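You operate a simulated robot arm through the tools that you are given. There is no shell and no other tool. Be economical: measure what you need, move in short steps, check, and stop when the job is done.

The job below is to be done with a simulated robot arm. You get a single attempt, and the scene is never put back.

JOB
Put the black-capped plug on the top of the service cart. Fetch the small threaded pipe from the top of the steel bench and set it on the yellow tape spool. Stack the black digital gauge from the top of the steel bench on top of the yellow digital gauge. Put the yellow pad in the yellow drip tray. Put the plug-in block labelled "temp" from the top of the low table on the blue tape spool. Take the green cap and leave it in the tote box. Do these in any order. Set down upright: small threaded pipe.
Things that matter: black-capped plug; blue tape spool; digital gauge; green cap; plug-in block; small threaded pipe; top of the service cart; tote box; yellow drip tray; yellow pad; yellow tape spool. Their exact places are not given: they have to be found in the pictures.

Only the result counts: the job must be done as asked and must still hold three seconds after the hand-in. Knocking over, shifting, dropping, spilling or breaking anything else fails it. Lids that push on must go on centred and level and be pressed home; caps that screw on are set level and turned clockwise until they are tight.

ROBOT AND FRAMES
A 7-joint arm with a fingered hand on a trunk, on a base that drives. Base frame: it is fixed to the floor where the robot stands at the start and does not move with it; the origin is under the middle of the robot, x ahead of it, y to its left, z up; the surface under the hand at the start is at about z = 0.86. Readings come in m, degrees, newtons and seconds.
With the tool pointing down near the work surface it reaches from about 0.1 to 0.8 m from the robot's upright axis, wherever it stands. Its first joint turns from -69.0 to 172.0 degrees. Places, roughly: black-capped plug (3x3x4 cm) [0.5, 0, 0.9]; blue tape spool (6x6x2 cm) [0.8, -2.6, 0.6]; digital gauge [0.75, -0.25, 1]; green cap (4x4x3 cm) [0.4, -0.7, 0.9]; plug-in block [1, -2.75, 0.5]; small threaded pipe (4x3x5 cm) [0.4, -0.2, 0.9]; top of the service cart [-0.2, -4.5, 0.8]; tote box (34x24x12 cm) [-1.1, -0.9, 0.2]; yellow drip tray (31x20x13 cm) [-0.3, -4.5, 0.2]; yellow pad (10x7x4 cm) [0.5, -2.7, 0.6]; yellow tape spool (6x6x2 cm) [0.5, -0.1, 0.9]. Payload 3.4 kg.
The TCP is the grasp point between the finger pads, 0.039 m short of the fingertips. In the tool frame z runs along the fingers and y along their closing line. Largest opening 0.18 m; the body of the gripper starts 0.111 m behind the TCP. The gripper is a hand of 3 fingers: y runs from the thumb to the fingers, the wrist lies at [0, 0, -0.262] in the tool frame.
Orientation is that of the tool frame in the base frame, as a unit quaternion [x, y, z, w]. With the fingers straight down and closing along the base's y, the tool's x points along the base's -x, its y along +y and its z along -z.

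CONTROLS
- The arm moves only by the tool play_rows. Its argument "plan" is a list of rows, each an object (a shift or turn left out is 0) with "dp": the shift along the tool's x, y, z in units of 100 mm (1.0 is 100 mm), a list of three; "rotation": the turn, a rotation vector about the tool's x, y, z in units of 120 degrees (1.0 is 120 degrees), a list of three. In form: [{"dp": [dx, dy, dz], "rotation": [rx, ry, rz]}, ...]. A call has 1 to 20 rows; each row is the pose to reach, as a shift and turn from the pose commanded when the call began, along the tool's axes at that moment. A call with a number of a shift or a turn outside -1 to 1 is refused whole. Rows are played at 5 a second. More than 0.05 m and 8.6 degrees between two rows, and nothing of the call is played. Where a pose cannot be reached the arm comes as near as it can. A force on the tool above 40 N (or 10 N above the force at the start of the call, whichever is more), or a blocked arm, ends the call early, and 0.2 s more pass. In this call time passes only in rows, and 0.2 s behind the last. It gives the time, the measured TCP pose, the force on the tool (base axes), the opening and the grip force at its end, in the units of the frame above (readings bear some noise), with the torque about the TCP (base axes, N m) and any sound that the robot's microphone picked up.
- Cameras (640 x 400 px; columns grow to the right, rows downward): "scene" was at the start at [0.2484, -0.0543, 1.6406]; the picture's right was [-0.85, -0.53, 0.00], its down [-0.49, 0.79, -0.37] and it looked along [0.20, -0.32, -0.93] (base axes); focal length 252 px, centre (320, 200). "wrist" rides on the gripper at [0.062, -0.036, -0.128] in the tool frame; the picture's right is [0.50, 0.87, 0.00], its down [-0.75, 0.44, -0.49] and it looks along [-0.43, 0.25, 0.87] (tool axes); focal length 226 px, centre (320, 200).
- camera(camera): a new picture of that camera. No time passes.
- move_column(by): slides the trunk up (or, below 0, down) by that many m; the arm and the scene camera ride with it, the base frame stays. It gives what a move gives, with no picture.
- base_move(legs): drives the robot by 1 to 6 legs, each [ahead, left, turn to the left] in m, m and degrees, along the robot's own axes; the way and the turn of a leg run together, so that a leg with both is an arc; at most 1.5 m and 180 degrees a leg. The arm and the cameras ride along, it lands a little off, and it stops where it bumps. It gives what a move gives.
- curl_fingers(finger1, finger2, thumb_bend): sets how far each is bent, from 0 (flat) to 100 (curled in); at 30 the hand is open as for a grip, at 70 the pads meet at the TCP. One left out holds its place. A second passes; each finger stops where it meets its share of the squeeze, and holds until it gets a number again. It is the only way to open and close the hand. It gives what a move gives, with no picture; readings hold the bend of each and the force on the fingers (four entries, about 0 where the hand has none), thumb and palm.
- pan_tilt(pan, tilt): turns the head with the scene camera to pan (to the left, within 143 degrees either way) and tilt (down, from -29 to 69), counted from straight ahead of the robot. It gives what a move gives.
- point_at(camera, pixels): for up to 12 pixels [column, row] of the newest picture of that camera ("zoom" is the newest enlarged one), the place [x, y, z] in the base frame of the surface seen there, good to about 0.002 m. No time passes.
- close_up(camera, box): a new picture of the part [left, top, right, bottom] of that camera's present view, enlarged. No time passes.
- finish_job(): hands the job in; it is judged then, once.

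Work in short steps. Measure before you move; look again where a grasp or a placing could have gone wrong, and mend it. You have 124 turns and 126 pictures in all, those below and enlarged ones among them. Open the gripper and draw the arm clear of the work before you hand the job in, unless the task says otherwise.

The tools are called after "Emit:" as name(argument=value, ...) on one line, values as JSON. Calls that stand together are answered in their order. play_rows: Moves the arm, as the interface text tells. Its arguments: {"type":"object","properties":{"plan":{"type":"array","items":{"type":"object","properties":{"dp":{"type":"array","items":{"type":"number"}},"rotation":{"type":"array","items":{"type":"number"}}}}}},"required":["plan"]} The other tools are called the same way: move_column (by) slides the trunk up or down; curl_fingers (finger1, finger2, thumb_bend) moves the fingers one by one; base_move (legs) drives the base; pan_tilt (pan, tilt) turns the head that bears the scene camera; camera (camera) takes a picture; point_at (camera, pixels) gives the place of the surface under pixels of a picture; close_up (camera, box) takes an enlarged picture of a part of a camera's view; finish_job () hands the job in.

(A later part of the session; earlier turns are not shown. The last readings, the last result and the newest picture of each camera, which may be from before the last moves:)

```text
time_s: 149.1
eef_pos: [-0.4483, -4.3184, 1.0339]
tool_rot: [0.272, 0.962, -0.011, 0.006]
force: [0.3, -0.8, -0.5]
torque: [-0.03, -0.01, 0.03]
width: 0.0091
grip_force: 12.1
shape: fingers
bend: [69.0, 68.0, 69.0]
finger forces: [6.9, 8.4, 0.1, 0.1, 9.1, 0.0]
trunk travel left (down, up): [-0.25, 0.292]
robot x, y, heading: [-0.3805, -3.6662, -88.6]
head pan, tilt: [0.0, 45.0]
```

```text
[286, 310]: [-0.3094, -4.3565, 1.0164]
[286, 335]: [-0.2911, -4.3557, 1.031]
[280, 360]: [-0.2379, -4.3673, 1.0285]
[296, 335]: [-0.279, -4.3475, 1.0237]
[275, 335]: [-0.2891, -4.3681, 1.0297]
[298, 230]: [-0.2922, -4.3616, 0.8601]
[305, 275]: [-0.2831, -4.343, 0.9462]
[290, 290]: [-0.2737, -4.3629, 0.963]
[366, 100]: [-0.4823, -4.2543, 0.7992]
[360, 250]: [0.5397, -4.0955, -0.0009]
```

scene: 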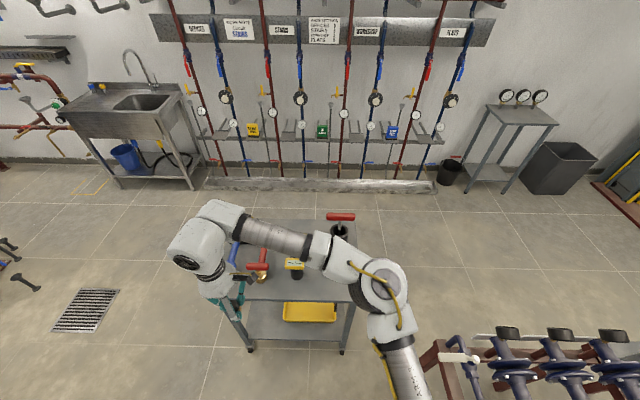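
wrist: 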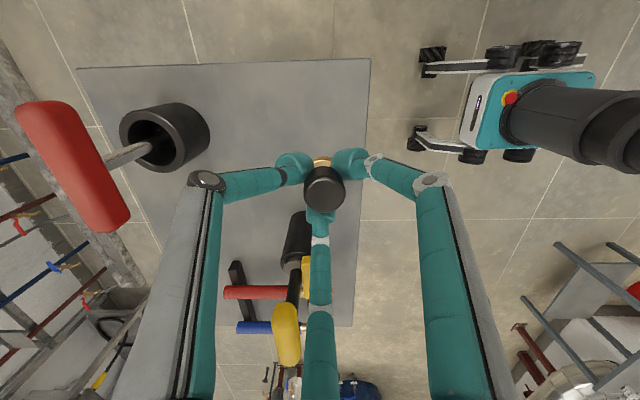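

Drill top reaches z 1.03, x down to -0.31. I shift the target to x≈-0.478 and lower to just above contact.

Emit:
play_rows(plan=[{"dp": [0.27, -0.17, 0.1]}, {"dp": [0.27, -0.17, 0.5]}, {"dp": [0.27, -0.17, 0.9]}, {"dp": [0.27, -0.17, 0.9]}])

Emit:
play_rows(plan=[{"dp": [0, 0, 0.3]}, {"dp": [0, 0, 0.6]}, {"dp": [0, 0, 0.75]}, {"dp": [0, 0, 0.75]}])

Emit:
camera(camera="wrist")

```text
time_s: 150.1
eef_pos: [-0.4782, -4.3212, 0.9438]
tool_rot: [0.272, 0.962, -0.01, 0.006]
force: [0.7, -0.8, -1.0]
torque: [-0.03, 0.0, 0.0]
width: 0.009
grip_force: 12.0
shape: fingers
bend: [69.0, 68.0, 69.0]
finger forces: [6.9, 8.4, 0.1, 0.1, 9.1, 0.1]
trunk travel left (down, up): [-0.25, 0.292]
robot x, y, heading: [-0.3832, -3.6677, -89.0]
head pan, tilt: [0.0, 45.0]
```

```text
time_s: 151.1
eef_pos: [-0.4773, -4.3227, 0.8661]
tool_rot: [0.273, 0.962, -0.01, 0.006]
force: [0.5, -0.5, -0.9]
torque: [0.0, -0.01, 0.01]
width: 0.0088
grip_force: 12.5
shape: fingers
bend: [69.0, 68.0, 69.0]
finger forces: [6.9, 8.4, 0.1, 0.0, 9.3, 0.1]
trunk travel left (down, up): [-0.25, 0.292]
robot x, y, heading: [-0.3792, -3.6646, -88.9]
head pan, tilt: [0.0, 45.0]
```

```text
39 pictures are left
```

wrist: 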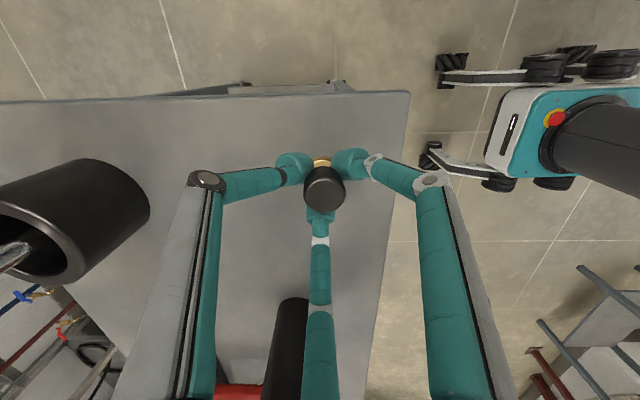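

Almost down. I lower in small increments watching the force.

Emit:
play_rows(plan=[{"dp": [0, 0, 0.03]}, {"dp": [0, 0, 0.06]}, {"dp": [0, 0, 0.08]}])

Emit:
close_up(camera="wrist", box=[270, 120, 370, 240])

```text
time_s: 151.9
eef_pos: [-0.4786, -4.3217, 0.8598]
tool_rot: [0.272, 0.962, -0.01, 0.006]
force: [0.5, -0.6, -0.4]
torque: [0.01, 0.0, 0.01]
width: 0.009
grip_force: 12.5
shape: fingers
bend: [69.0, 68.0, 69.0]
finger forces: [6.8, 8.4, 0.1, 0.0, 9.1, 0.1]
trunk travel left (down, up): [-0.25, 0.292]
robot x, y, heading: [-0.3823, -3.6661, -88.7]
head pan, tilt: [0.0, 45.0]
```

```text
3.33 times, centred on (320, 180) of wrist
```

zoom: 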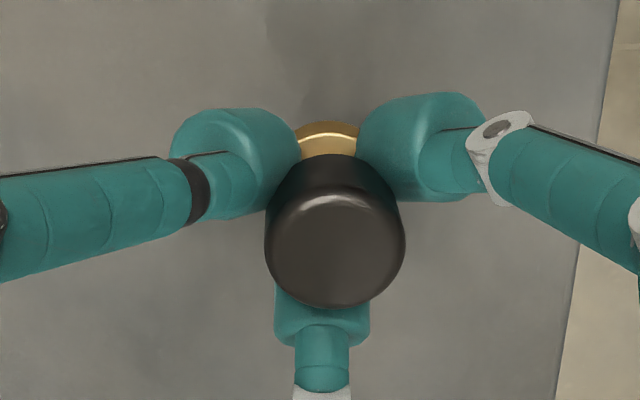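

Emit:
play_rows(plan=[{"dp": [0, 0, 0.02]}, {"dp": [0, 0, 0.04]}, {"dp": [0, 0, 0.04]}])

Emit:
play_rows(plan=[{"dp": [0, 0, 0.02]}, {"dp": [0, 0, 0.03]}, {"dp": [0, 0, 0.03]}])

```text
time_s: 152.7
eef_pos: [-0.4769, -4.3216, 0.8559]
tool_rot: [0.273, 0.962, -0.011, 0.006]
force: [0.2, 0.0, -0.9]
torque: [0.02, 0.0, -0.01]
width: 0.0088
grip_force: 12.3
shape: fingers
bend: [69.0, 68.0, 69.0]
finger forces: [6.9, 8.4, 0.0, 0.0, 9.2, 0.0]
trunk travel left (down, up): [-0.25, 0.292]
robot x, y, heading: [-0.384, -3.668, -88.6]
head pan, tilt: [0.0, 45.0]
```

```text
time_s: 153.5
eef_pos: [-0.4769, -4.3222, 0.8535]
tool_rot: [0.273, 0.962, -0.01, 0.005]
force: [-0.1, 0.4, -0.8]
torque: [-0.03, 0.01, -0.01]
width: 0.0087
grip_force: 12.6
shape: fingers
bend: [69.0, 68.0, 69.0]
finger forces: [7.0, 8.5, 0.1, 0.0, 9.1, 0.0]
trunk travel left (down, up): [-0.25, 0.292]
robot x, y, heading: [-0.3793, -3.6663, -88.6]
head pan, tilt: [0.0, 45.0]
```

Still no contact; I measure the cap top now to know the remaining gap.

Emit:
camera(camera="wrist")

Emit:
point_at(camera="wrist", pixels=[[324, 192], [320, 160], [320, 152], [322, 145], [320, 168]])

```text
37 pictures are left
```

wrist: 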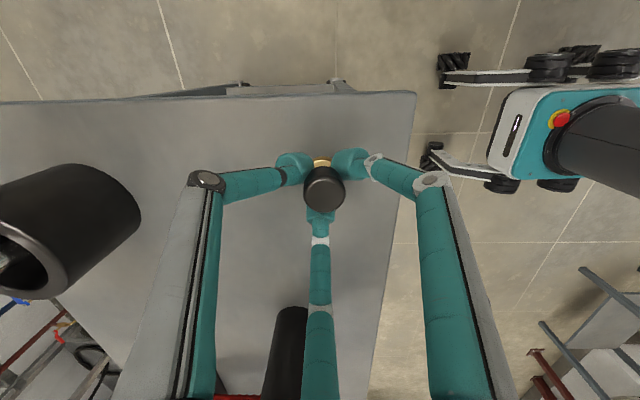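

```text
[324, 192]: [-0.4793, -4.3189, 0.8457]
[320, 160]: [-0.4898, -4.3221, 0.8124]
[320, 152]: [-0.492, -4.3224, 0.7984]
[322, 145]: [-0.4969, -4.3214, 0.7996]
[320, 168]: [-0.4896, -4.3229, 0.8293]
```

Cap top is 0.846, so the bottom is within a few millimetres. I lower 4 mm more in two steps.

Emit:
play_rows(plan=[{"dp": [0, 0, 0.01]}, {"dp": [0, 0, 0.02]}, {"dp": [0, 0, 0.02]}])

Emit:
play_rows(plan=[{"dp": [0, 0, 0.01]}, {"dp": [0, 0, 0.02]}, {"dp": [0, 0, 0.02]}])

```text
time_s: 154.3
eef_pos: [-0.4775, -4.3229, 0.8504]
tool_rot: [0.272, 0.962, -0.01, 0.005]
force: [-0.8, 0.4, -0.3]
torque: [-0.01, 0.02, -0.03]
width: 0.0088
grip_force: 12.0
shape: fingers
bend: [69.0, 68.0, 69.0]
finger forces: [6.9, 8.4, 0.0, 0.0, 9.2, 0.0]
trunk travel left (down, up): [-0.25, 0.292]
robot x, y, heading: [-0.3848, -3.6706, -88.6]
head pan, tilt: [0.0, 45.0]
```

```text
time_s: 155.1
eef_pos: [-0.476, -4.3207, 0.8497]
tool_rot: [0.273, 0.962, -0.01, 0.005]
force: [-0.7, 0.3, -1.2]
torque: [0.02, 0.01, 0.0]
width: 0.0089
grip_force: 12.5
shape: fingers
bend: [69.0, 68.0, 69.0]
finger forces: [7.0, 8.4, 0.1, 0.0, 9.2, 0.0]
trunk travel left (down, up): [-0.25, 0.292]
robot x, y, heading: [-0.3842, -3.6616, -88.7]
head pan, tilt: [0.0, 45.0]
```

Emit:
play_rows(plan=[{"dp": [0, 0, 0.015]}, {"dp": [0, 0, 0.03]}, {"dp": [0, 0, 0.03]}])

Emit:
play_rows(plan=[{"dp": [0, 0, 0.01]}, {"dp": [0, 0, 0.02]}, {"dp": [0, 0, 0.02]}])

Emit:
close_up(camera="wrist", box=[270, 120, 370, 240])

Emit:
point_at(camera="zoom", pixels=[[330, 240], [328, 140], [328, 128]])

```text
time_s: 155.9
eef_pos: [-0.4753, -4.3224, 0.8486]
tool_rot: [0.272, 0.962, -0.012, 0.007]
force: [-1.1, -0.8, 11.2]
torque: [0.16, -0.02, 0.01]
width: 0.009
grip_force: 19.4
shape: fingers
bend: [70.0, 69.0, 68.0]
finger forces: [12.4, 11.8, 0.0, 0.0, 14.7, 0.1]
trunk travel left (down, up): [-0.25, 0.292]
robot x, y, heading: [-0.3812, -3.6686, -88.8]
head pan, tilt: [0.0, 45.0]
```

```text
time_s: 156.7
eef_pos: [-0.4755, -4.3214, 0.8474]
tool_rot: [0.272, 0.962, -0.013, 0.007]
force: [-0.7, -1.6, 28.4]
torque: [0.17, -0.04, 0.0]
width: 0.0092
grip_force: 29.7
shape: fingers
bend: [71.0, 70.0, 69.0]
finger forces: [18.2, 17.0, 0.1, 0.1, 24.0, 0.1]
trunk travel left (down, up): [-0.25, 0.292]
robot x, y, heading: [-0.3854, -3.6678, -88.9]
head pan, tilt: [0.0, 45.0]
```

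```text
3.33 times, centred on (320, 180) of wrist
```

zoom: 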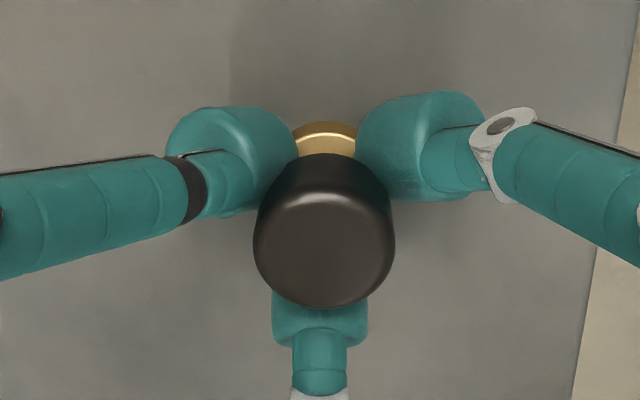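

```text
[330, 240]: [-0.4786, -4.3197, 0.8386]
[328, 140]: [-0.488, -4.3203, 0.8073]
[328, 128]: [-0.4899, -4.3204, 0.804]
```

In contact (28 N). I back off 3 mm to relieve and release.

Emit:
play_rows(plan=[{"dp": [0, 0, -0.03]}, {"dp": [0, 0, -0.03]}])

Emit:
curl_fingers(finger1=58, finger2=58, thumb_bend=58)

Emit:
play_rows(plan=[{"dp": [0, 0, -0.3]}, {"dp": [0, 0, -0.7]}, {"dp": [0, 0, -1.0]}])

Emit:
close_up(camera="wrist", box=[240, 80, 440, 240])

```text
time_s: 157.3
eef_pos: [-0.4765, -4.3219, 0.8471]
tool_rot: [0.271, 0.963, -0.011, 0.006]
force: [1.2, -2.8, 20.5]
torque: [-0.03, -0.14, 0.03]
width: 0.0092
grip_force: 26.5
shape: fingers
bend: [71.0, 70.0, 69.0]
finger forces: [13.7, 16.6, 0.0, 0.0, 22.0, 0.1]
trunk travel left (down, up): [-0.25, 0.292]
robot x, y, heading: [-0.3825, -3.669, -89.1]
head pan, tilt: [0.0, 45.0]
```

```text
time_s: 158.3
eef_pos: [-0.4768, -4.3214, 0.8469]
tool_rot: [0.273, 0.962, -0.011, 0.005]
force: [-1.9, 0.3, 14.2]
torque: [0.15, -0.08, -0.04]
width: 0.045
grip_force: 8.0
shape: fingers
bend: [57.0, 71.0, 57.0]
finger forces: [3.1, 13.1, 0.0, 0.0, 0.0, 0.0]
trunk travel left (down, up): [-0.25, 0.292]
robot x, y, heading: [-0.3833, -3.6644, -88.7]
head pan, tilt: [0.0, 45.0]
```

```text
time_s: 159.1
eef_pos: [-0.477, -4.3206, 0.947]
tool_rot: [0.272, 0.962, -0.01, 0.005]
force: [0.0, -0.5, 0.0]
torque: [0.0, 0.05, -0.01]
width: 0.0452
grip_force: 0.1
shape: fingers
bend: [57.0, 57.0, 57.0]
finger forces: [0.0, 0.0, 0.0, 0.0, 0.0, 0.0]
trunk travel left (down, up): [-0.25, 0.292]
robot x, y, heading: [-0.3797, -3.6654, -88.8]
head pan, tilt: [0.0, 45.0]
```

```text
2.50 times, centred on (340, 160) of wrist
```

zoom: 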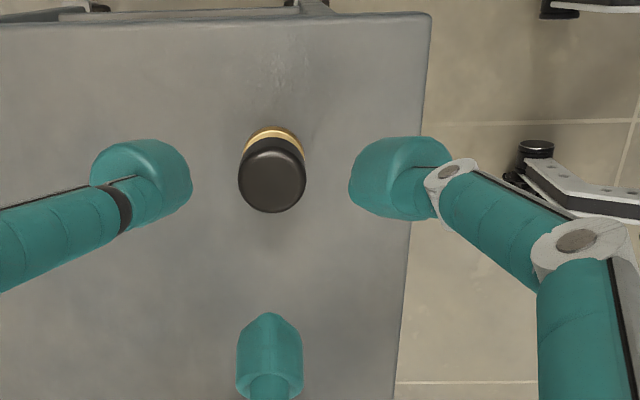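

The plug stands on the cart top. I raise the hand, back out, strafe to the low table's north side and turn so its items lie ahead-left.

Emit:
play_rows(plan=[{"dp": [0, 0, -0.4]}, {"dp": [0, 0, -0.8]}, {"dp": [0, 0, -1.0]}])

Emit:
base_move(legs=[[-0.8, 0, 0], [-0.8, 0, 0], [0, 1.0, 0], [0, 0, -30]])

Emit:
pan_tilt(pan=35, tilt=55)

Emit:
camera(camera="scene")

```text
time_s: 159.9
eef_pos: [-0.4766, -4.3171, 1.0469]
tool_rot: [0.272, 0.962, -0.011, 0.005]
force: [0.4, -0.5, 0.9]
torque: [0.01, -0.01, -0.01]
width: 0.045
grip_force: 0.1
shape: fingers
bend: [57.0, 57.0, 57.0]
finger forces: [0.1, 0.0, 0.0, 0.1, 0.0, 0.1]
trunk travel left (down, up): [-0.25, 0.292]
robot x, y, heading: [-0.3817, -3.6667, -88.9]
head pan, tilt: [0.0, 45.0]
```

```text
time_s: 173.3
eef_pos: [0.4894, -2.7352, 1.0538]
tool_rot: [0.303, 0.953, -0.015, 0.003]
force: [1.0, -0.1, -0.4]
torque: [0.01, -0.01, 0.0]
width: 0.0449
grip_force: 0.1
shape: fingers
bend: [57.0, 57.0, 57.0]
finger forces: [0.0, 0.1, 0.0, 0.0, 0.1, 0.1]
trunk travel left (down, up): [-0.25, 0.292]
robot x, y, heading: [0.6158, -2.0969, -92.6]
head pan, tilt: [0.0, 45.0]
stopped in leg 4: the robot was blocked; the commanded pose is now the measured one
```

```text
time_s: 174.3
eef_pos: [0.4852, -2.734, 1.0516]
tool_rot: [0.302, 0.953, -0.015, 0.004]
force: [0.0, 1.4, 0.2]
torque: [-0.03, -0.01, 0.0]
width: 0.0451
grip_force: 0.0
shape: fingers
bend: [57.0, 57.0, 57.0]
finger forces: [0.0, 0.1, 0.1, 0.1, 0.0, 0.0]
trunk travel left (down, up): [-0.25, 0.292]
robot x, y, heading: [0.6192, -2.0983, -92.8]
head pan, tilt: [35.0, 55.0]
```

```text
34 pictures are left
```

scene: 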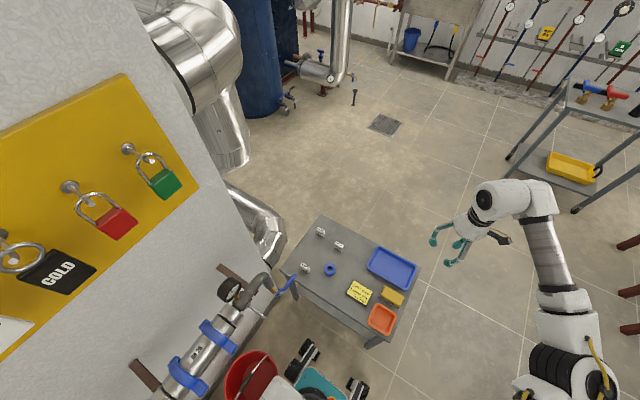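

The turn was blocked, probably by the red bucket beside the base. I look down to the left.

Emit:
pan_tilt(pan=80, tilt=69)

Emit:
camera(camera="scene")

```text
time_s: 175.4
eef_pos: [0.4869, -2.7346, 1.0521]
tool_rot: [0.304, 0.953, -0.015, 0.004]
force: [-0.5, 0.1, 0.0]
torque: [0.02, 0.0, 0.0]
width: 0.0451
grip_force: 0.1
shape: fingers
bend: [57.0, 57.0, 57.0]
finger forces: [0.1, 0.0, 0.1, 0.0, 0.0, 0.1]
trunk travel left (down, up): [-0.25, 0.292]
robot x, y, heading: [0.6206, -2.0997, -92.5]
head pan, tilt: [80.0, 68.8]
```

```text
33 pictures are left
```

scene: 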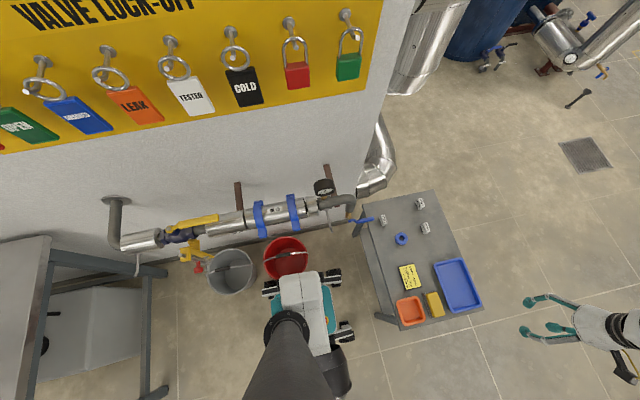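

The rear-left wheel meets the bucket; no turn is needed anyway. I ease 3 cm right and measure the table items from here.

Emit:
base_move(legs=[[0, -0.03, 0]])

Emit:
pan_tilt(pan=15, tilt=68)

Emit:
camera(camera="scene")

```text
time_s: 176.2
eef_pos: [0.4756, -2.7336, 1.0533]
tool_rot: [0.301, 0.953, -0.016, -0.003]
force: [0.1, 0.2, -0.7]
torque: [0.02, 0.08, 0.0]
width: 0.045
grip_force: 0.1
shape: fingers
bend: [57.0, 57.0, 57.0]
finger forces: [0.1, 0.0, 0.0, 0.0, 0.1, 0.0]
trunk travel left (down, up): [-0.25, 0.292]
robot x, y, heading: [0.5892, -2.0953, -92.6]
head pan, tilt: [80.0, 68.8]
```

```text
time_s: 177.6
eef_pos: [0.4564, -2.731, 1.0539]
tool_rot: [0.304, 0.953, -0.017, 0.003]
force: [-0.9, 0.3, 0.2]
torque: [0.02, -0.14, 0.02]
width: 0.0453
grip_force: 0.1
shape: fingers
bend: [57.0, 57.0, 57.0]
finger forces: [0.0, 0.1, 0.1, 0.1, 0.0, 0.1]
trunk travel left (down, up): [-0.25, 0.292]
robot x, y, heading: [0.5904, -2.0988, -92.5]
head pan, tilt: [15.0, 68.0]
```

```text
32 pictures are left
```

scene: 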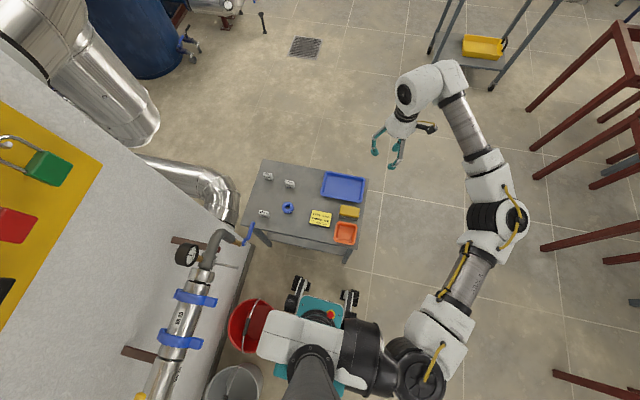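

Emit:
close_up(camera="scene", box=[240, 155, 380, 255])

Emit:
point_at(camera="scene", pixels=[[268, 174], [289, 182], [264, 211], [288, 208], [288, 204], [349, 212], [341, 209], [358, 214], [320, 218], [345, 232], [250, 200], [365, 190]])

```text
4.00 times, centred on (310, 205) of scene
```

zoom: 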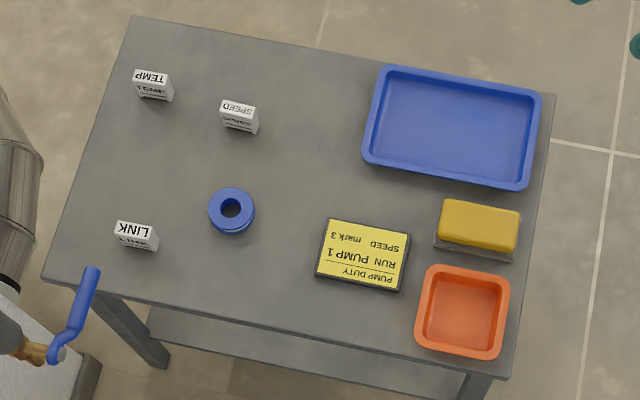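

```text
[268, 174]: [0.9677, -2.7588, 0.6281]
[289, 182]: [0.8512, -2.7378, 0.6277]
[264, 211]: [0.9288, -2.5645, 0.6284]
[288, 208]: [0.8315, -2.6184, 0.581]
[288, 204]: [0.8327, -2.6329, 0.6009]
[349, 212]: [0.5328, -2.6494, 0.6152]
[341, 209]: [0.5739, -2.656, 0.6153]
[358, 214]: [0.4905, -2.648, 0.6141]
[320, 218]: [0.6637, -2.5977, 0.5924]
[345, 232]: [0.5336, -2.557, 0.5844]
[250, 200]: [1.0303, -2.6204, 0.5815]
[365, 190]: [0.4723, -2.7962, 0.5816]
```

Table top z 0.581; TEMP block near (0.966,-2.758), top 0.628; blue spool ~(0.832,-2.625), top 0.602. I swing the hand left over the block with yaw so the thumb points along -y.

Emit:
play_rows(plan=[{"dp": [-0.28, 0.18, 0], "rotation": [0, 0, -0.019]}, {"dp": [-0.56, 0.36, 0], "rotation": [0, 0, -0.038]}, {"dp": [-0.844, 0.538, 0], "rotation": [0, 0, -0.058]}])

Emit:
play_rows(plan=[{"dp": [-0.3, 0.14, 0], "rotation": [0, 0, -0.019]}, {"dp": [-0.6, 0.29, 0], "rotation": [0, 0, -0.038]}, {"dp": [-0.904, 0.432, 0], "rotation": [0, 0, -0.058]}])

Emit:
play_rows(plan=[{"dp": [-0.31, 0.11, 0], "rotation": [0, 0, -0.019]}, {"dp": [-0.63, 0.21, 0], "rotation": [0, 0, -0.038]}, {"dp": [-0.949, 0.318, 0], "rotation": [0, 0, -0.058]}])

Emit:
play_rows(plan=[{"dp": [-0.33, 0.07, 0], "rotation": [0, 0, -0.019]}, {"dp": [-0.65, 0.13, 0], "rotation": [0, 0, -0.038]}, {"dp": [-0.981, 0.2, 0], "rotation": [0, 0, -0.058]}])

Emit:
play_rows(plan=[{"dp": [-0.33, 0.03, 0], "rotation": [0, 0, -0.019]}, {"dp": [-0.66, 0.05, 0], "rotation": [0, 0, -0.038]}, {"dp": [-0.9, 0.08, 0], "rotation": [0, 0, -0.058]}, {"dp": [-0.9, 0.08, 0], "rotation": [0, 0, -0.058]}])

Emit:
move_column(by=-0.15)

Emit:
camera(camera="wrist")

```text
time_s: 178.4
eef_pos: [0.5652, -2.7348, 1.0539]
tool_rot: [0.243, 0.97, -0.017, 0.0]
force: [-1.0, -0.3, 0.2]
torque: [-0.01, -0.1, 0.0]
width: 0.0452
grip_force: 0.1
shape: fingers
bend: [57.0, 57.0, 57.0]
finger forces: [0.0, 0.1, 0.0, 0.0, 0.0, 0.1]
trunk travel left (down, up): [-0.25, 0.292]
robot x, y, heading: [0.5894, -2.0958, -92.6]
head pan, tilt: [15.0, 68.0]
```

```text
time_s: 179.2
eef_pos: [0.6706, -2.7392, 1.0511]
tool_rot: [0.185, 0.983, -0.018, -0.002]
force: [-0.1, -0.8, -0.6]
torque: [0.0, -0.03, 0.01]
width: 0.045
grip_force: 0.0
shape: fingers
bend: [57.0, 57.0, 57.0]
finger forces: [0.0, 0.0, 0.1, 0.0, 0.0, 0.0]
trunk travel left (down, up): [-0.25, 0.292]
robot x, y, heading: [0.5924, -2.0945, -92.8]
head pan, tilt: [15.0, 68.0]
```

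```text
time_s: 180.0
eef_pos: [0.7752, -2.7456, 1.0523]
tool_rot: [0.125, 0.992, -0.019, -0.006]
force: [-0.8, 0.6, -0.6]
torque: [0.01, -0.03, 0.01]
width: 0.0449
grip_force: 0.0
shape: fingers
bend: [57.0, 57.0, 57.0]
finger forces: [0.1, 0.0, 0.1, 0.0, 0.0, 0.0]
trunk travel left (down, up): [-0.25, 0.292]
robot x, y, heading: [0.5886, -2.0977, -92.6]
head pan, tilt: [15.0, 68.0]
```

```text
time_s: 180.8
eef_pos: [0.8049, -2.7308, 1.0458]
tool_rot: [0.078, 0.997, -0.018, -0.006]
force: [-0.3, -0.5, -1.0]
torque: [0.03, 0.02, -0.04]
width: 0.045
grip_force: 0.1
shape: fingers
bend: [57.0, 57.0, 57.0]
finger forces: [0.0, 0.0, 0.0, 0.0, 0.1, 0.1]
out of reach, approached as far as the arm can: row 1, 2, 3
trunk travel left (down, up): [-0.25, 0.292]
robot x, y, heading: [0.5918, -2.0963, -92.6]
head pan, tilt: [15.0, 68.0]
```

```text
time_s: 181.8
eef_pos: [0.8212, -2.7136, 1.0376]
tool_rot: [0.003, 1.0, -0.018, -0.007]
force: [-0.1, -0.3, 0.5]
torque: [-0.03, -0.01, 0.0]
width: 0.0451
grip_force: 0.1
shape: fingers
bend: [57.0, 57.0, 57.0]
finger forces: [0.0, 0.0, 0.1, 0.0, 0.0, 0.0]
out of reach, approached as far as the arm can: row 1, 2, 3, 4
trunk travel left (down, up): [-0.25, 0.292]
robot x, y, heading: [0.5917, -2.0937, -92.5]
head pan, tilt: [15.0, 68.0]
```

```text
time_s: 183.5
eef_pos: [0.8221, -2.7109, 0.8857]
tool_rot: [0.003, 1.0, -0.018, -0.009]
force: [-1.1, 0.6, 0.2]
torque: [-0.01, 0.01, 0.01]
width: 0.0451
grip_force: 0.0
shape: fingers
bend: [57.0, 57.0, 57.0]
finger forces: [0.0, 0.1, 0.0, 0.1, 0.1, 0.1]
trunk travel left (down, up): [-0.1, 0.442]
robot x, y, heading: [0.5897, -2.097, -92.2]
head pan, tilt: [15.0, 68.0]
```

```text
30 pictures are left
```

wrist: 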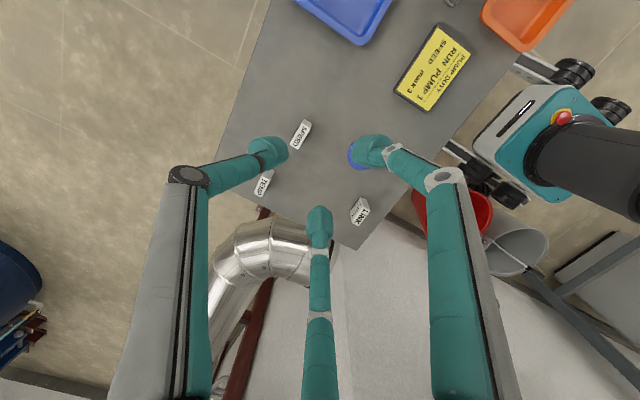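

Reach ends ~0.66 m out, so the base must come nearer. I measure the bucket, table edge and front wheels first.

Emit:
pan_tilt(pan=30, tilt=69)

Emit:
camera(camera="scene")

```text
time_s: 184.3
eef_pos: [0.8221, -2.7133, 0.8842]
tool_rot: [0.004, 1.0, -0.016, -0.009]
force: [0.4, -0.3, -0.7]
torque: [0.01, -0.01, 0.0]
width: 0.0454
grip_force: 0.1
shape: fingers
bend: [57.0, 57.0, 57.0]
finger forces: [0.0, 0.0, 0.1, 0.0, 0.1, 0.0]
trunk travel left (down, up): [-0.1, 0.442]
robot x, y, heading: [0.592, -2.0963, -92.4]
head pan, tilt: [30.0, 68.8]
```

```text
29 pictures are left
```

scene: 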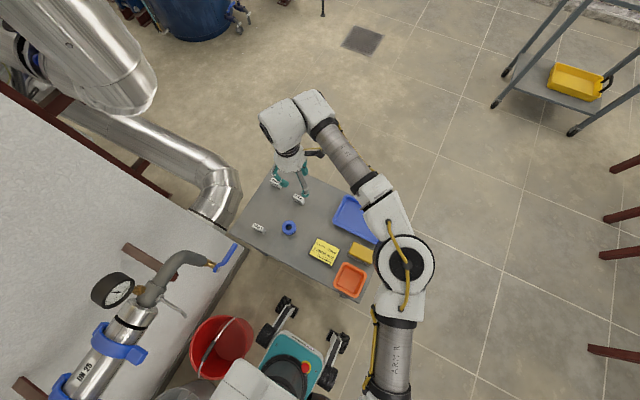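

Emit:
point_at(camera="scene", pixels=[[252, 335], [232, 318], [286, 303], [341, 338], [264, 335], [240, 228], [275, 258], [330, 290], [358, 298], [238, 255], [230, 345]])

```text
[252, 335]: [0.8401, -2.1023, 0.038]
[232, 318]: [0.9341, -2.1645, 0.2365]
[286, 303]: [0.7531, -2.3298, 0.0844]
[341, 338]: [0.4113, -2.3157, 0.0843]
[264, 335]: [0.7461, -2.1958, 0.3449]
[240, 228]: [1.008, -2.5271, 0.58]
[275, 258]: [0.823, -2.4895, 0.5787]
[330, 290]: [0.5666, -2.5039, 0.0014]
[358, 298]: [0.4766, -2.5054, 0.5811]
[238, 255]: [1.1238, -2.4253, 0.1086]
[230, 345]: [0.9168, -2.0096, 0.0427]
```

The front wheels have 16 cm to the table edge; I drive ahead 0.11 m, then continue to the block.

Emit:
base_move(legs=[[0.11, 0, 0]])

Emit:
curl_fingers(finger1=50, finger2=50, thumb_bend=50)

Emit:
play_rows(plan=[{"dp": [-0.4, 0.1, 0.2]}, {"dp": [-0.8, 0.25, 0.4]}, {"dp": [-1.0, 0.4, 0.6]}, {"dp": [-1.0, 0.6, 0.8]}, {"dp": [-1.0, 0.6, 0.8]}])

Emit:
camera(camera="wrist")

```text
time_s: 185.4
eef_pos: [0.8188, -2.7793, 0.8884]
tool_rot: [0.004, 1.0, -0.021, -0.009]
force: [-0.2, 0.0, -1.0]
torque: [0.02, 0.01, -0.02]
width: 0.045
grip_force: 0.0
shape: fingers
bend: [57.0, 57.0, 57.0]
finger forces: [0.0, 0.0, 0.0, 0.0, 0.0, 0.0]
trunk travel left (down, up): [-0.1, 0.442]
robot x, y, heading: [0.5893, -2.1708, -92.6]
head pan, tilt: [30.0, 68.8]
stopped in leg 1: the robot was blocked; the commanded pose is now the measured one
```

```text
time_s: 186.4
eef_pos: [0.8192, -2.7799, 0.8896]
tool_rot: [0.004, 1.0, -0.021, -0.008]
force: [-0.5, 0.7, 0.3]
torque: [0.01, -0.01, 0.02]
width: 0.072
grip_force: 0.1
shape: fingers
bend: [50.0, 50.0, 50.0]
finger forces: [0.0, 0.1, 0.1, 0.0, 0.0, 0.0]
trunk travel left (down, up): [-0.1, 0.442]
robot x, y, heading: [0.5873, -2.1724, -92.6]
head pan, tilt: [30.0, 68.8]
```

```text
time_s: 187.6
eef_pos: [0.894, -2.7258, 0.7933]
tool_rot: [0.003, 1.0, -0.022, -0.009]
force: [0.2, 0.0, 1.0]
torque: [-0.01, 0.0, -0.01]
width: 0.0725
grip_force: 0.0
shape: fingers
bend: [50.0, 50.0, 50.0]
finger forces: [0.0, 0.1, 0.1, 0.0, 0.0, 0.0]
out of reach, approached as far as the arm can: row 2, 3, 4, 5
trunk travel left (down, up): [-0.1, 0.442]
robot x, y, heading: [0.5883, -2.1715, -92.6]
head pan, tilt: [30.0, 68.8]
```

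```text
28 pictures are left
```

wrist: 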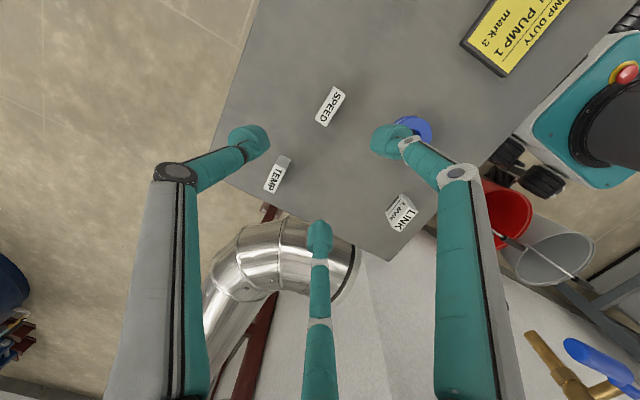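

The base met the table; I back off 1 cm, lower the trunk the rest of the way, and try the reach again lower down.

Emit:
base_move(legs=[[-0.012, 0, 0]])

Emit:
move_column(by=-0.1)

Emit:
play_rows(plan=[{"dp": [-0.3, -0.1, -0.1]}, {"dp": [-0.6, -0.2, -0.1]}, {"dp": [-0.75, -0.3, -0.1]}, {"dp": [-0.75, -0.3, -0.1]}])

Emit:
camera(camera="wrist")

```text
time_s: 188.3
eef_pos: [0.8937, -2.7127, 0.7933]
tool_rot: [0.003, 1.0, -0.021, -0.009]
force: [0.2, 1.0, -0.5]
torque: [-0.02, 0.03, 0.0]
width: 0.0725
grip_force: 0.0
shape: fingers
bend: [50.0, 50.0, 50.0]
finger forces: [0.0, 0.0, 0.1, 0.1, 0.0, 0.0]
trunk travel left (down, up): [-0.1, 0.442]
robot x, y, heading: [0.5907, -2.1599, -92.3]
head pan, tilt: [30.0, 68.8]
```

```text
time_s: 189.7
eef_pos: [0.8938, -2.7109, 0.6957]
tool_rot: [0.003, 1.0, -0.025, -0.009]
force: [-0.3, -0.1, 0.2]
torque: [0.01, 0.0, 0.03]
width: 0.0726
grip_force: 0.1
shape: fingers
bend: [50.0, 50.0, 50.0]
finger forces: [0.0, 0.0, 0.0, 0.0, 0.0, 0.0]
trunk travel left (down, up): [0.0, 0.542]
robot x, y, heading: [0.5879, -2.1593, -92.4]
head pan, tilt: [30.0, 68.8]
```

```text
time_s: 190.7
eef_pos: [0.8931, -2.7109, 0.6949]
tool_rot: [0.004, 1.0, -0.024, -0.009]
force: [-0.1, 0.4, 0.1]
torque: [0.01, -0.02, 0.03]
width: 0.0727
grip_force: 0.0
shape: fingers
bend: [50.0, 50.0, 50.0]
finger forces: [0.0, 0.0, 0.0, 0.0, 0.1, 0.0]
out of reach, approached as far as the arm can: row 1, 2, 3, 4
trunk travel left (down, up): [0.0, 0.542]
robot x, y, heading: [0.5933, -2.1599, -92.7]
head pan, tilt: [30.0, 68.8]
```

```text
27 pictures are left
```

wrist: 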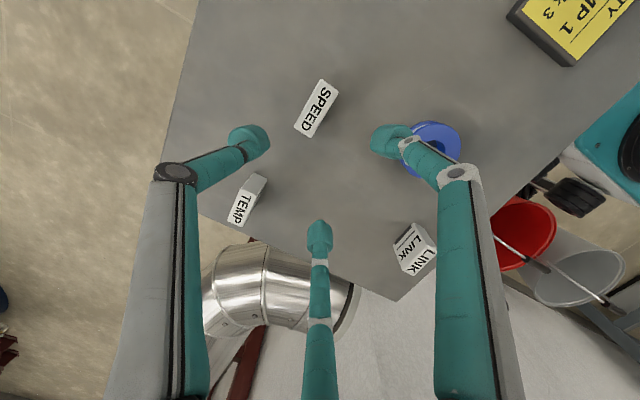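

The arm is at a wrist-yaw limit. I turn the hand 90° back (thumb towards -x), which also suits gripping the block between the two fingers, and measure block and pipe.

Emit:
play_rows(plan=[{"dp": [0, 0, 0], "rotation": [0, 0, 0.068]}, {"dp": [0, 0, 0], "rotation": [0, 0, 0.136]}, {"dp": [0, 0, 0], "rotation": [0, 0, 0.204]}, {"dp": [0, 0, 0], "rotation": [0, 0, 0.272]}, {"dp": [0, 0, 0], "rotation": [0, 0, 0.34]}, {"dp": [0, 0, 0], "rotation": [0, 0, 0.408]}, {"dp": [0, 0, 0], "rotation": [0, 0, 0.476]}, {"dp": [0, 0, 0], "rotation": [0, 0, 0.544]}, {"dp": [0, 0, 0], "rotation": [0, 0, 0.612]}, {"dp": [0, 0, 0], "rotation": [0, 0, 0.68]}, {"dp": [0, 0, 0], "rotation": [0, 0, 0.75]}, {"dp": [0, 0, 0], "rotation": [0, 0, 0.75]}])

Emit:
camera(camera="wrist")

```text
time_s: 193.3
eef_pos: [0.8926, -2.7117, 0.6974]
tool_rot: [0.71, 0.704, -0.023, 0.01]
force: [0.3, 0.6, 0.4]
torque: [-0.01, 0.03, -0.03]
width: 0.0721
grip_force: 0.0
shape: fingers
bend: [50.0, 50.0, 50.0]
finger forces: [0.0, 0.1, 0.0, 0.1, 0.0, 0.0]
trunk travel left (down, up): [0.0, 0.542]
robot x, y, heading: [0.5842, -2.1611, -92.6]
head pan, tilt: [30.0, 68.8]
```

```text
26 pictures are left
```

wrist: 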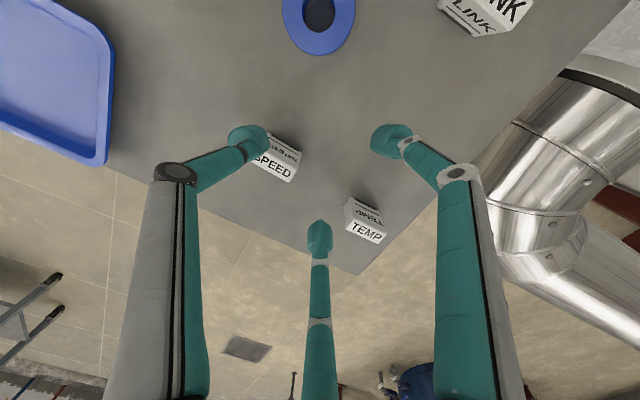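

Now everything is well in view. I zoom on TEMP and the spool and measure them, plus the pipe.

Emit:
close_up(camera="wrist", box=[330, 180, 410, 260])

Emit:
point_at(camera="wrist", pixels=[[368, 207], [366, 232], [347, 222], [385, 235], [318, 15], [284, 15], [352, 15], [318, 52], [505, 180], [520, 250], [460, 200]])

```text
5.00 times, centred on (370, 220) of wrist
```

zoom: 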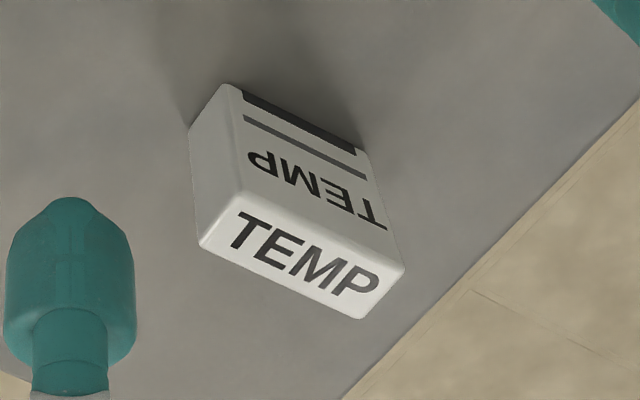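

```text
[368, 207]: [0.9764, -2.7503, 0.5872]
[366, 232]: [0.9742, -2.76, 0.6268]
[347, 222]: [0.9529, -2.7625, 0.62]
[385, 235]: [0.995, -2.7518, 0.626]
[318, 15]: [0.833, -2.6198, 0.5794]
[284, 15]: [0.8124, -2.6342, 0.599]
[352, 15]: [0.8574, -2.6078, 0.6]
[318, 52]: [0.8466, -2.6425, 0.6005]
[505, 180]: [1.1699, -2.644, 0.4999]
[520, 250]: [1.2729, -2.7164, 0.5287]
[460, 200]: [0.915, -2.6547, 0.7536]
```

Emit:
point_at(camera="zoom", pixels=[[242, 200], [398, 268], [358, 314], [205, 238], [300, 257], [240, 100], [350, 150]])

```text
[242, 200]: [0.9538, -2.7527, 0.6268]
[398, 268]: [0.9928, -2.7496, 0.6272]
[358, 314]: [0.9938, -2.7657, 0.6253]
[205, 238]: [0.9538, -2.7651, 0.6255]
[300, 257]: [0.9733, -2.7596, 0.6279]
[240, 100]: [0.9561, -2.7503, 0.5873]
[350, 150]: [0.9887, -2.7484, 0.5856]
```

TEMP block: x 0.952–0.995, y -2.767…-2.749, centre (0.9735,-2.758), aligned. I move above it and level the hand.

Emit:
play_rows(plan=[{"dp": [-0.15, 0.27, 0], "rotation": [-0.003, 0.007, 0]}, {"dp": [-0.3, 0.54, 0], "rotation": [-0.006, 0.014, 0]}, {"dp": [-0.46, 0.81, 0], "rotation": [-0.009, 0.022, 0]}, {"dp": [-0.46, 0.81, 0], "rotation": [-0.009, 0.022, 0]}])

Emit:
close_up(camera="wrist", box=[240, 100, 400, 240])

Emit:
point_at(camera="zoom", pixels=[[320, 200], [320, 150], [320, 230]])

```text
time_s: 194.3
eef_pos: [0.9, -2.7248, 0.6659]
tool_rot: [0.709, 0.705, 0.0, 0.001]
force: [0.3, 0.3, 0.2]
torque: [0.02, 0.0, 0.02]
width: 0.0724
grip_force: 0.1
shape: fingers
bend: [50.0, 50.0, 50.0]
finger forces: [0.1, 0.0, 0.1, 0.0, 0.1, 0.0]
out of reach, approached as far as the arm can: row 1, 2, 3, 4
trunk travel left (down, up): [0.0, 0.542]
robot x, y, heading: [0.5854, -2.1607, -92.3]
head pan, tilt: [30.0, 68.8]
```

```text
2.86 times, centred on (320, 170) of wrist
```

zoom: 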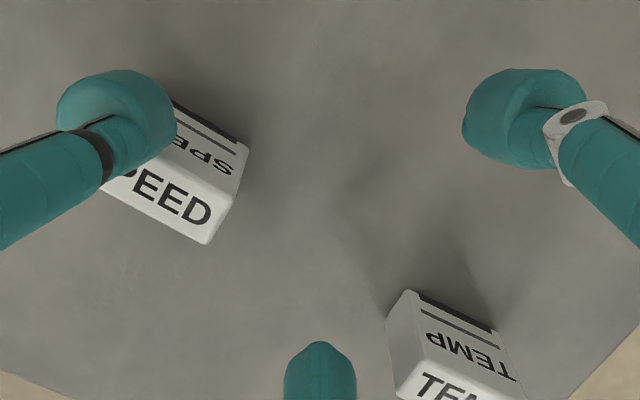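

```text
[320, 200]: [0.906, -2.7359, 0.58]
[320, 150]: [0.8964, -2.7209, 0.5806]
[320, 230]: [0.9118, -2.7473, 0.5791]
```

The block lies beyond reach from this side (limit ~0.65 m). The table's south edge is near it, so I raise the trunk and drive round to the south side.

Emit:
move_column(by=0.35)

Emit:
base_move(legs=[[-0.22, 0, 0], [0, -0.75, 0], [1.3, 0, 0], [0, 0, 91.5], [0, 0, 91]])

Emit:
pan_tilt(pan=-55, tilt=50)

Emit:
camera(camera="scene")

```text
time_s: 197.7
eef_pos: [0.9015, -2.6561, 1.2164]
tool_rot: [0.692, 0.688, -0.161, 0.149]
force: [0.3, 0.6, -0.1]
torque: [0.02, 0.05, 0.02]
width: 0.0725
grip_force: 0.1
shape: fingers
bend: [50.0, 50.0, 50.0]
finger forces: [0.1, 0.0, 0.0, 0.1, 0.0, 0.1]
trunk travel left (down, up): [-0.35, 0.192]
robot x, y, heading: [0.5874, -2.1571, -92.5]
head pan, tilt: [30.0, 68.8]
```

```text
time_s: 199.2
eef_pos: [0.9107, -2.4749, 1.2199]
tool_rot: [0.691, 0.687, -0.163, 0.151]
force: [-0.4, 1.6, 0.4]
torque: [-0.03, 0.0, -0.01]
width: 0.0726
grip_force: 0.1
shape: fingers
bend: [50.0, 50.0, 50.0]
finger forces: [0.1, 0.0, 0.0, 0.0, 0.1, 0.0]
trunk travel left (down, up): [-0.35, 0.192]
robot x, y, heading: [0.5931, -1.9841, -92.4]
head pan, tilt: [30.0, 68.8]
stopped in leg 1: the robot was blocked; the commanded pose is now the measured one
```

```text
time_s: 200.8
eef_pos: [0.9097, -2.4788, 1.2168]
tool_rot: [0.692, 0.687, -0.161, 0.15]
force: [-0.1, 0.5, 0.4]
torque: [-0.02, -0.01, -0.03]
width: 0.0727
grip_force: 0.1
shape: fingers
bend: [50.0, 50.0, 50.0]
finger forces: [0.1, 0.0, 0.1, 0.0, 0.0, 0.0]
trunk travel left (down, up): [-0.35, 0.192]
robot x, y, heading: [0.5965, -1.9853, -92.4]
head pan, tilt: [-55.0, 50.0]
```

```text
23 pictures are left
```

scene: 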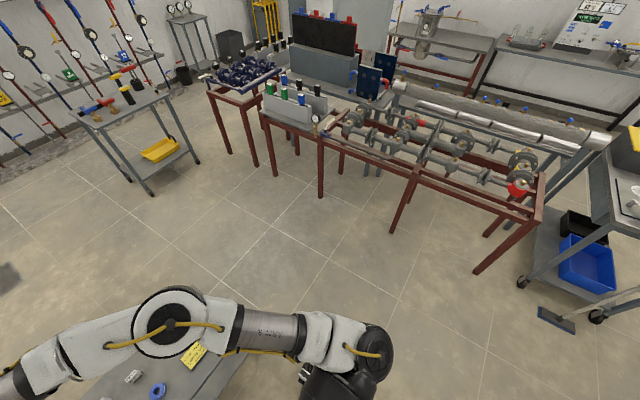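

The base touched something behind (a bucket). I ease forward 0.1 m and continue round as planned.

Emit:
base_move(legs=[[0.1, 0, 0], [0, -0.75, 0], [1.2, 0, 0], [0, 0, 91.5], [0, 0, 91]])

Emit:
pan_tilt(pan=-50, tilt=45)

Emit:
camera(camera="scene")

```text
time_s: 219.1
eef_pos: [-0.5643, -2.7773, 1.2163]
tool_rot: [0.707, -0.672, -0.154, -0.157]
force: [0.3, 0.6, -0.3]
torque: [0.05, 0.0, 0.01]
width: 0.0724
grip_force: 0.2
shape: fingers
bend: [50.0, 50.0, 50.0]
finger forces: [0.0, 0.0, 0.0, 0.0, 0.0, 0.1]
trunk travel left (down, up): [-0.35, 0.192]
robot x, y, heading: [-0.2267, -3.2522, 91.0]
head pan, tilt: [-55.0, 50.0]
```

```text
time_s: 219.8
eef_pos: [-0.566, -2.7803, 1.2177]
tool_rot: [0.707, -0.672, -0.155, -0.158]
force: [-0.6, 0.2, -0.1]
torque: [0.01, 0.0, 0.01]
width: 0.0726
grip_force: 0.1
shape: fingers
bend: [50.0, 50.0, 50.0]
finger forces: [0.0, 0.0, 0.2, 0.0, 0.0, 0.1]
trunk travel left (down, up): [-0.35, 0.192]
robot x, y, heading: [-0.224, -3.2511, 91.0]
head pan, tilt: [-50.0, 45.0]
```

```text
22 pictures are left
```

scene: 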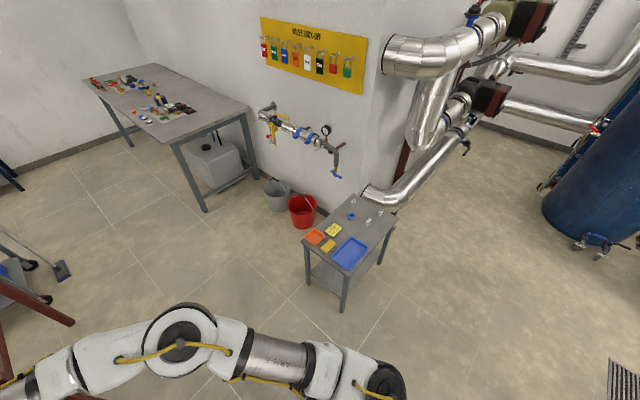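

I measure the table and the pipes to the east so the elbow stays clear.

Emit:
point_at(camera="scene", pixels=[[375, 195], [405, 187], [440, 160], [470, 125], [430, 120], [460, 60], [345, 272], [393, 218], [365, 238], [341, 305], [383, 262]])

Emit:
base_move(legs=[[0, -0.6, 0]])

Emit:
pan_tilt(pan=-25, tilt=60)

Emit:
camera(camera="scene")

```text
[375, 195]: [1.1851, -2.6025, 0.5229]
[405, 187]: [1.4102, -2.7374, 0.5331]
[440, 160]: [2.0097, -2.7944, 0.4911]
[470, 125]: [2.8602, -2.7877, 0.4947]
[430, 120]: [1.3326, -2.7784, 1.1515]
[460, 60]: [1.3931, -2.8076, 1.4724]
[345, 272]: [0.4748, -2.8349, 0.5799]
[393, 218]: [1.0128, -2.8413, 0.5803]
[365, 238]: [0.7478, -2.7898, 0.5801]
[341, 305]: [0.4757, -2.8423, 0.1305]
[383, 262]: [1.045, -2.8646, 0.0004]
```

```text
time_s: 223.2
eef_pos: [0.0353, -2.7725, 1.2185]
tool_rot: [0.706, -0.673, -0.155, -0.158]
force: [0.6, -0.1, -0.2]
torque: [0.0, 0.02, 0.03]
width: 0.0725
grip_force: 0.1
shape: fingers
bend: [50.0, 50.0, 50.0]
finger forces: [0.0, 0.0, 0.1, 0.0, 0.0, 0.0]
trunk travel left (down, up): [-0.35, 0.192]
robot x, y, heading: [0.373, -3.2464, 90.7]
head pan, tilt: [-50.0, 45.0]
```

```text
time_s: 224.0
eef_pos: [0.0348, -2.7735, 1.2195]
tool_rot: [0.707, -0.672, -0.155, -0.158]
force: [-0.6, 0.5, 0.2]
torque: [0.0, 0.0, -0.01]
width: 0.0725
grip_force: 0.1
shape: fingers
bend: [50.0, 50.0, 50.0]
finger forces: [0.0, 0.1, 0.0, 0.0, 0.0, 0.1]
trunk travel left (down, up): [-0.35, 0.192]
robot x, y, heading: [0.3786, -3.248, 90.7]
head pan, tilt: [-25.0, 60.0]
```

```text
21 pictures are left
```

scene: 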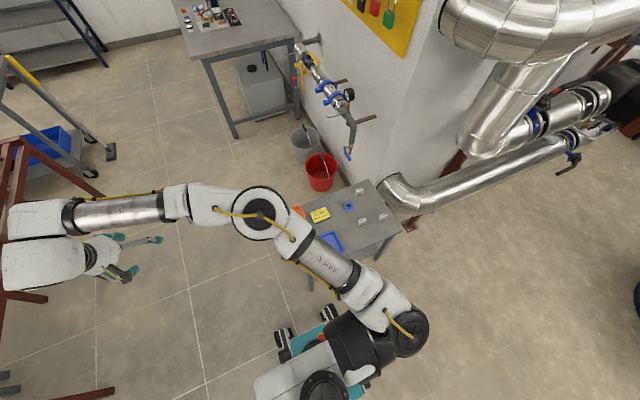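

The vertical pipe stands at x≈1.33. I place the robot at x≈0.65 and turn right 35° so the arm works ahead with the elbow clear.

Emit:
base_move(legs=[[-0.02, -0.27, 0], [0, 0, -35]])

Emit:
play_rows(plan=[{"dp": [0, 0, 0], "rotation": [0, 0.06, 0]}, {"dp": [0, 0, 0.2], "rotation": [0, 0.12, 0]}, {"dp": [0, 0, 0.4], "rotation": [0, 0.18, 0]}, {"dp": [0, 0, 0.6], "rotation": [0, 0.21, 0]}, {"dp": [0, 0, 0.6], "rotation": [0, 0.21, 0]}])

Emit:
camera(camera="wrist")

```text
time_s: 227.6
eef_pos: [0.6184, -2.6666, 1.2112]
tool_rot: [-0.473, 0.853, 0.092, 0.201]
force: [-1.6, 0.0, -1.0]
torque: [0.13, -0.14, -0.03]
width: 0.0725
grip_force: 0.0
shape: fingers
bend: [50.0, 50.0, 50.0]
finger forces: [0.0, 0.1, 0.0, 0.0, 0.0, 0.1]
trunk travel left (down, up): [-0.35, 0.192]
robot x, y, heading: [0.6455, -3.2589, 55.7]
head pan, tilt: [-25.0, 60.0]
```

```text
time_s: 228.8
eef_pos: [0.6928, -2.6849, 1.1656]
tool_rot: [-0.481, 0.877, -0.003, 0.006]
force: [1.2, -0.3, -0.2]
torque: [-0.02, 0.13, 0.02]
width: 0.0725
grip_force: 0.1
shape: fingers
bend: [50.0, 50.0, 50.0]
finger forces: [0.0, 0.0, 0.0, 0.0, 0.1, 0.1]
out of reach, approached as far as the arm can: row 1, 2, 3, 4, 5
trunk travel left (down, up): [-0.35, 0.192]
robot x, y, heading: [0.6459, -3.26, 55.7]
head pan, tilt: [-25.0, 60.0]
```

```text
20 pictures are left
```

wrist: 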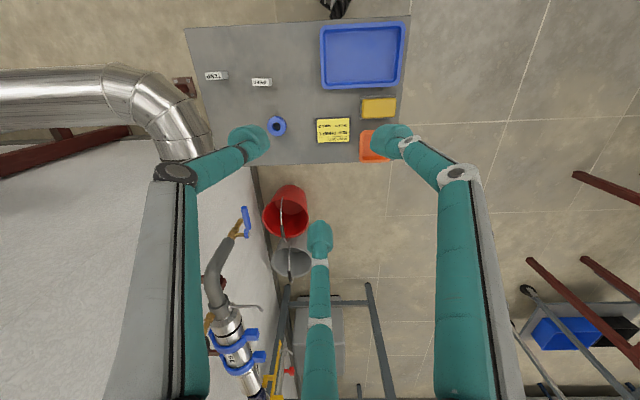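

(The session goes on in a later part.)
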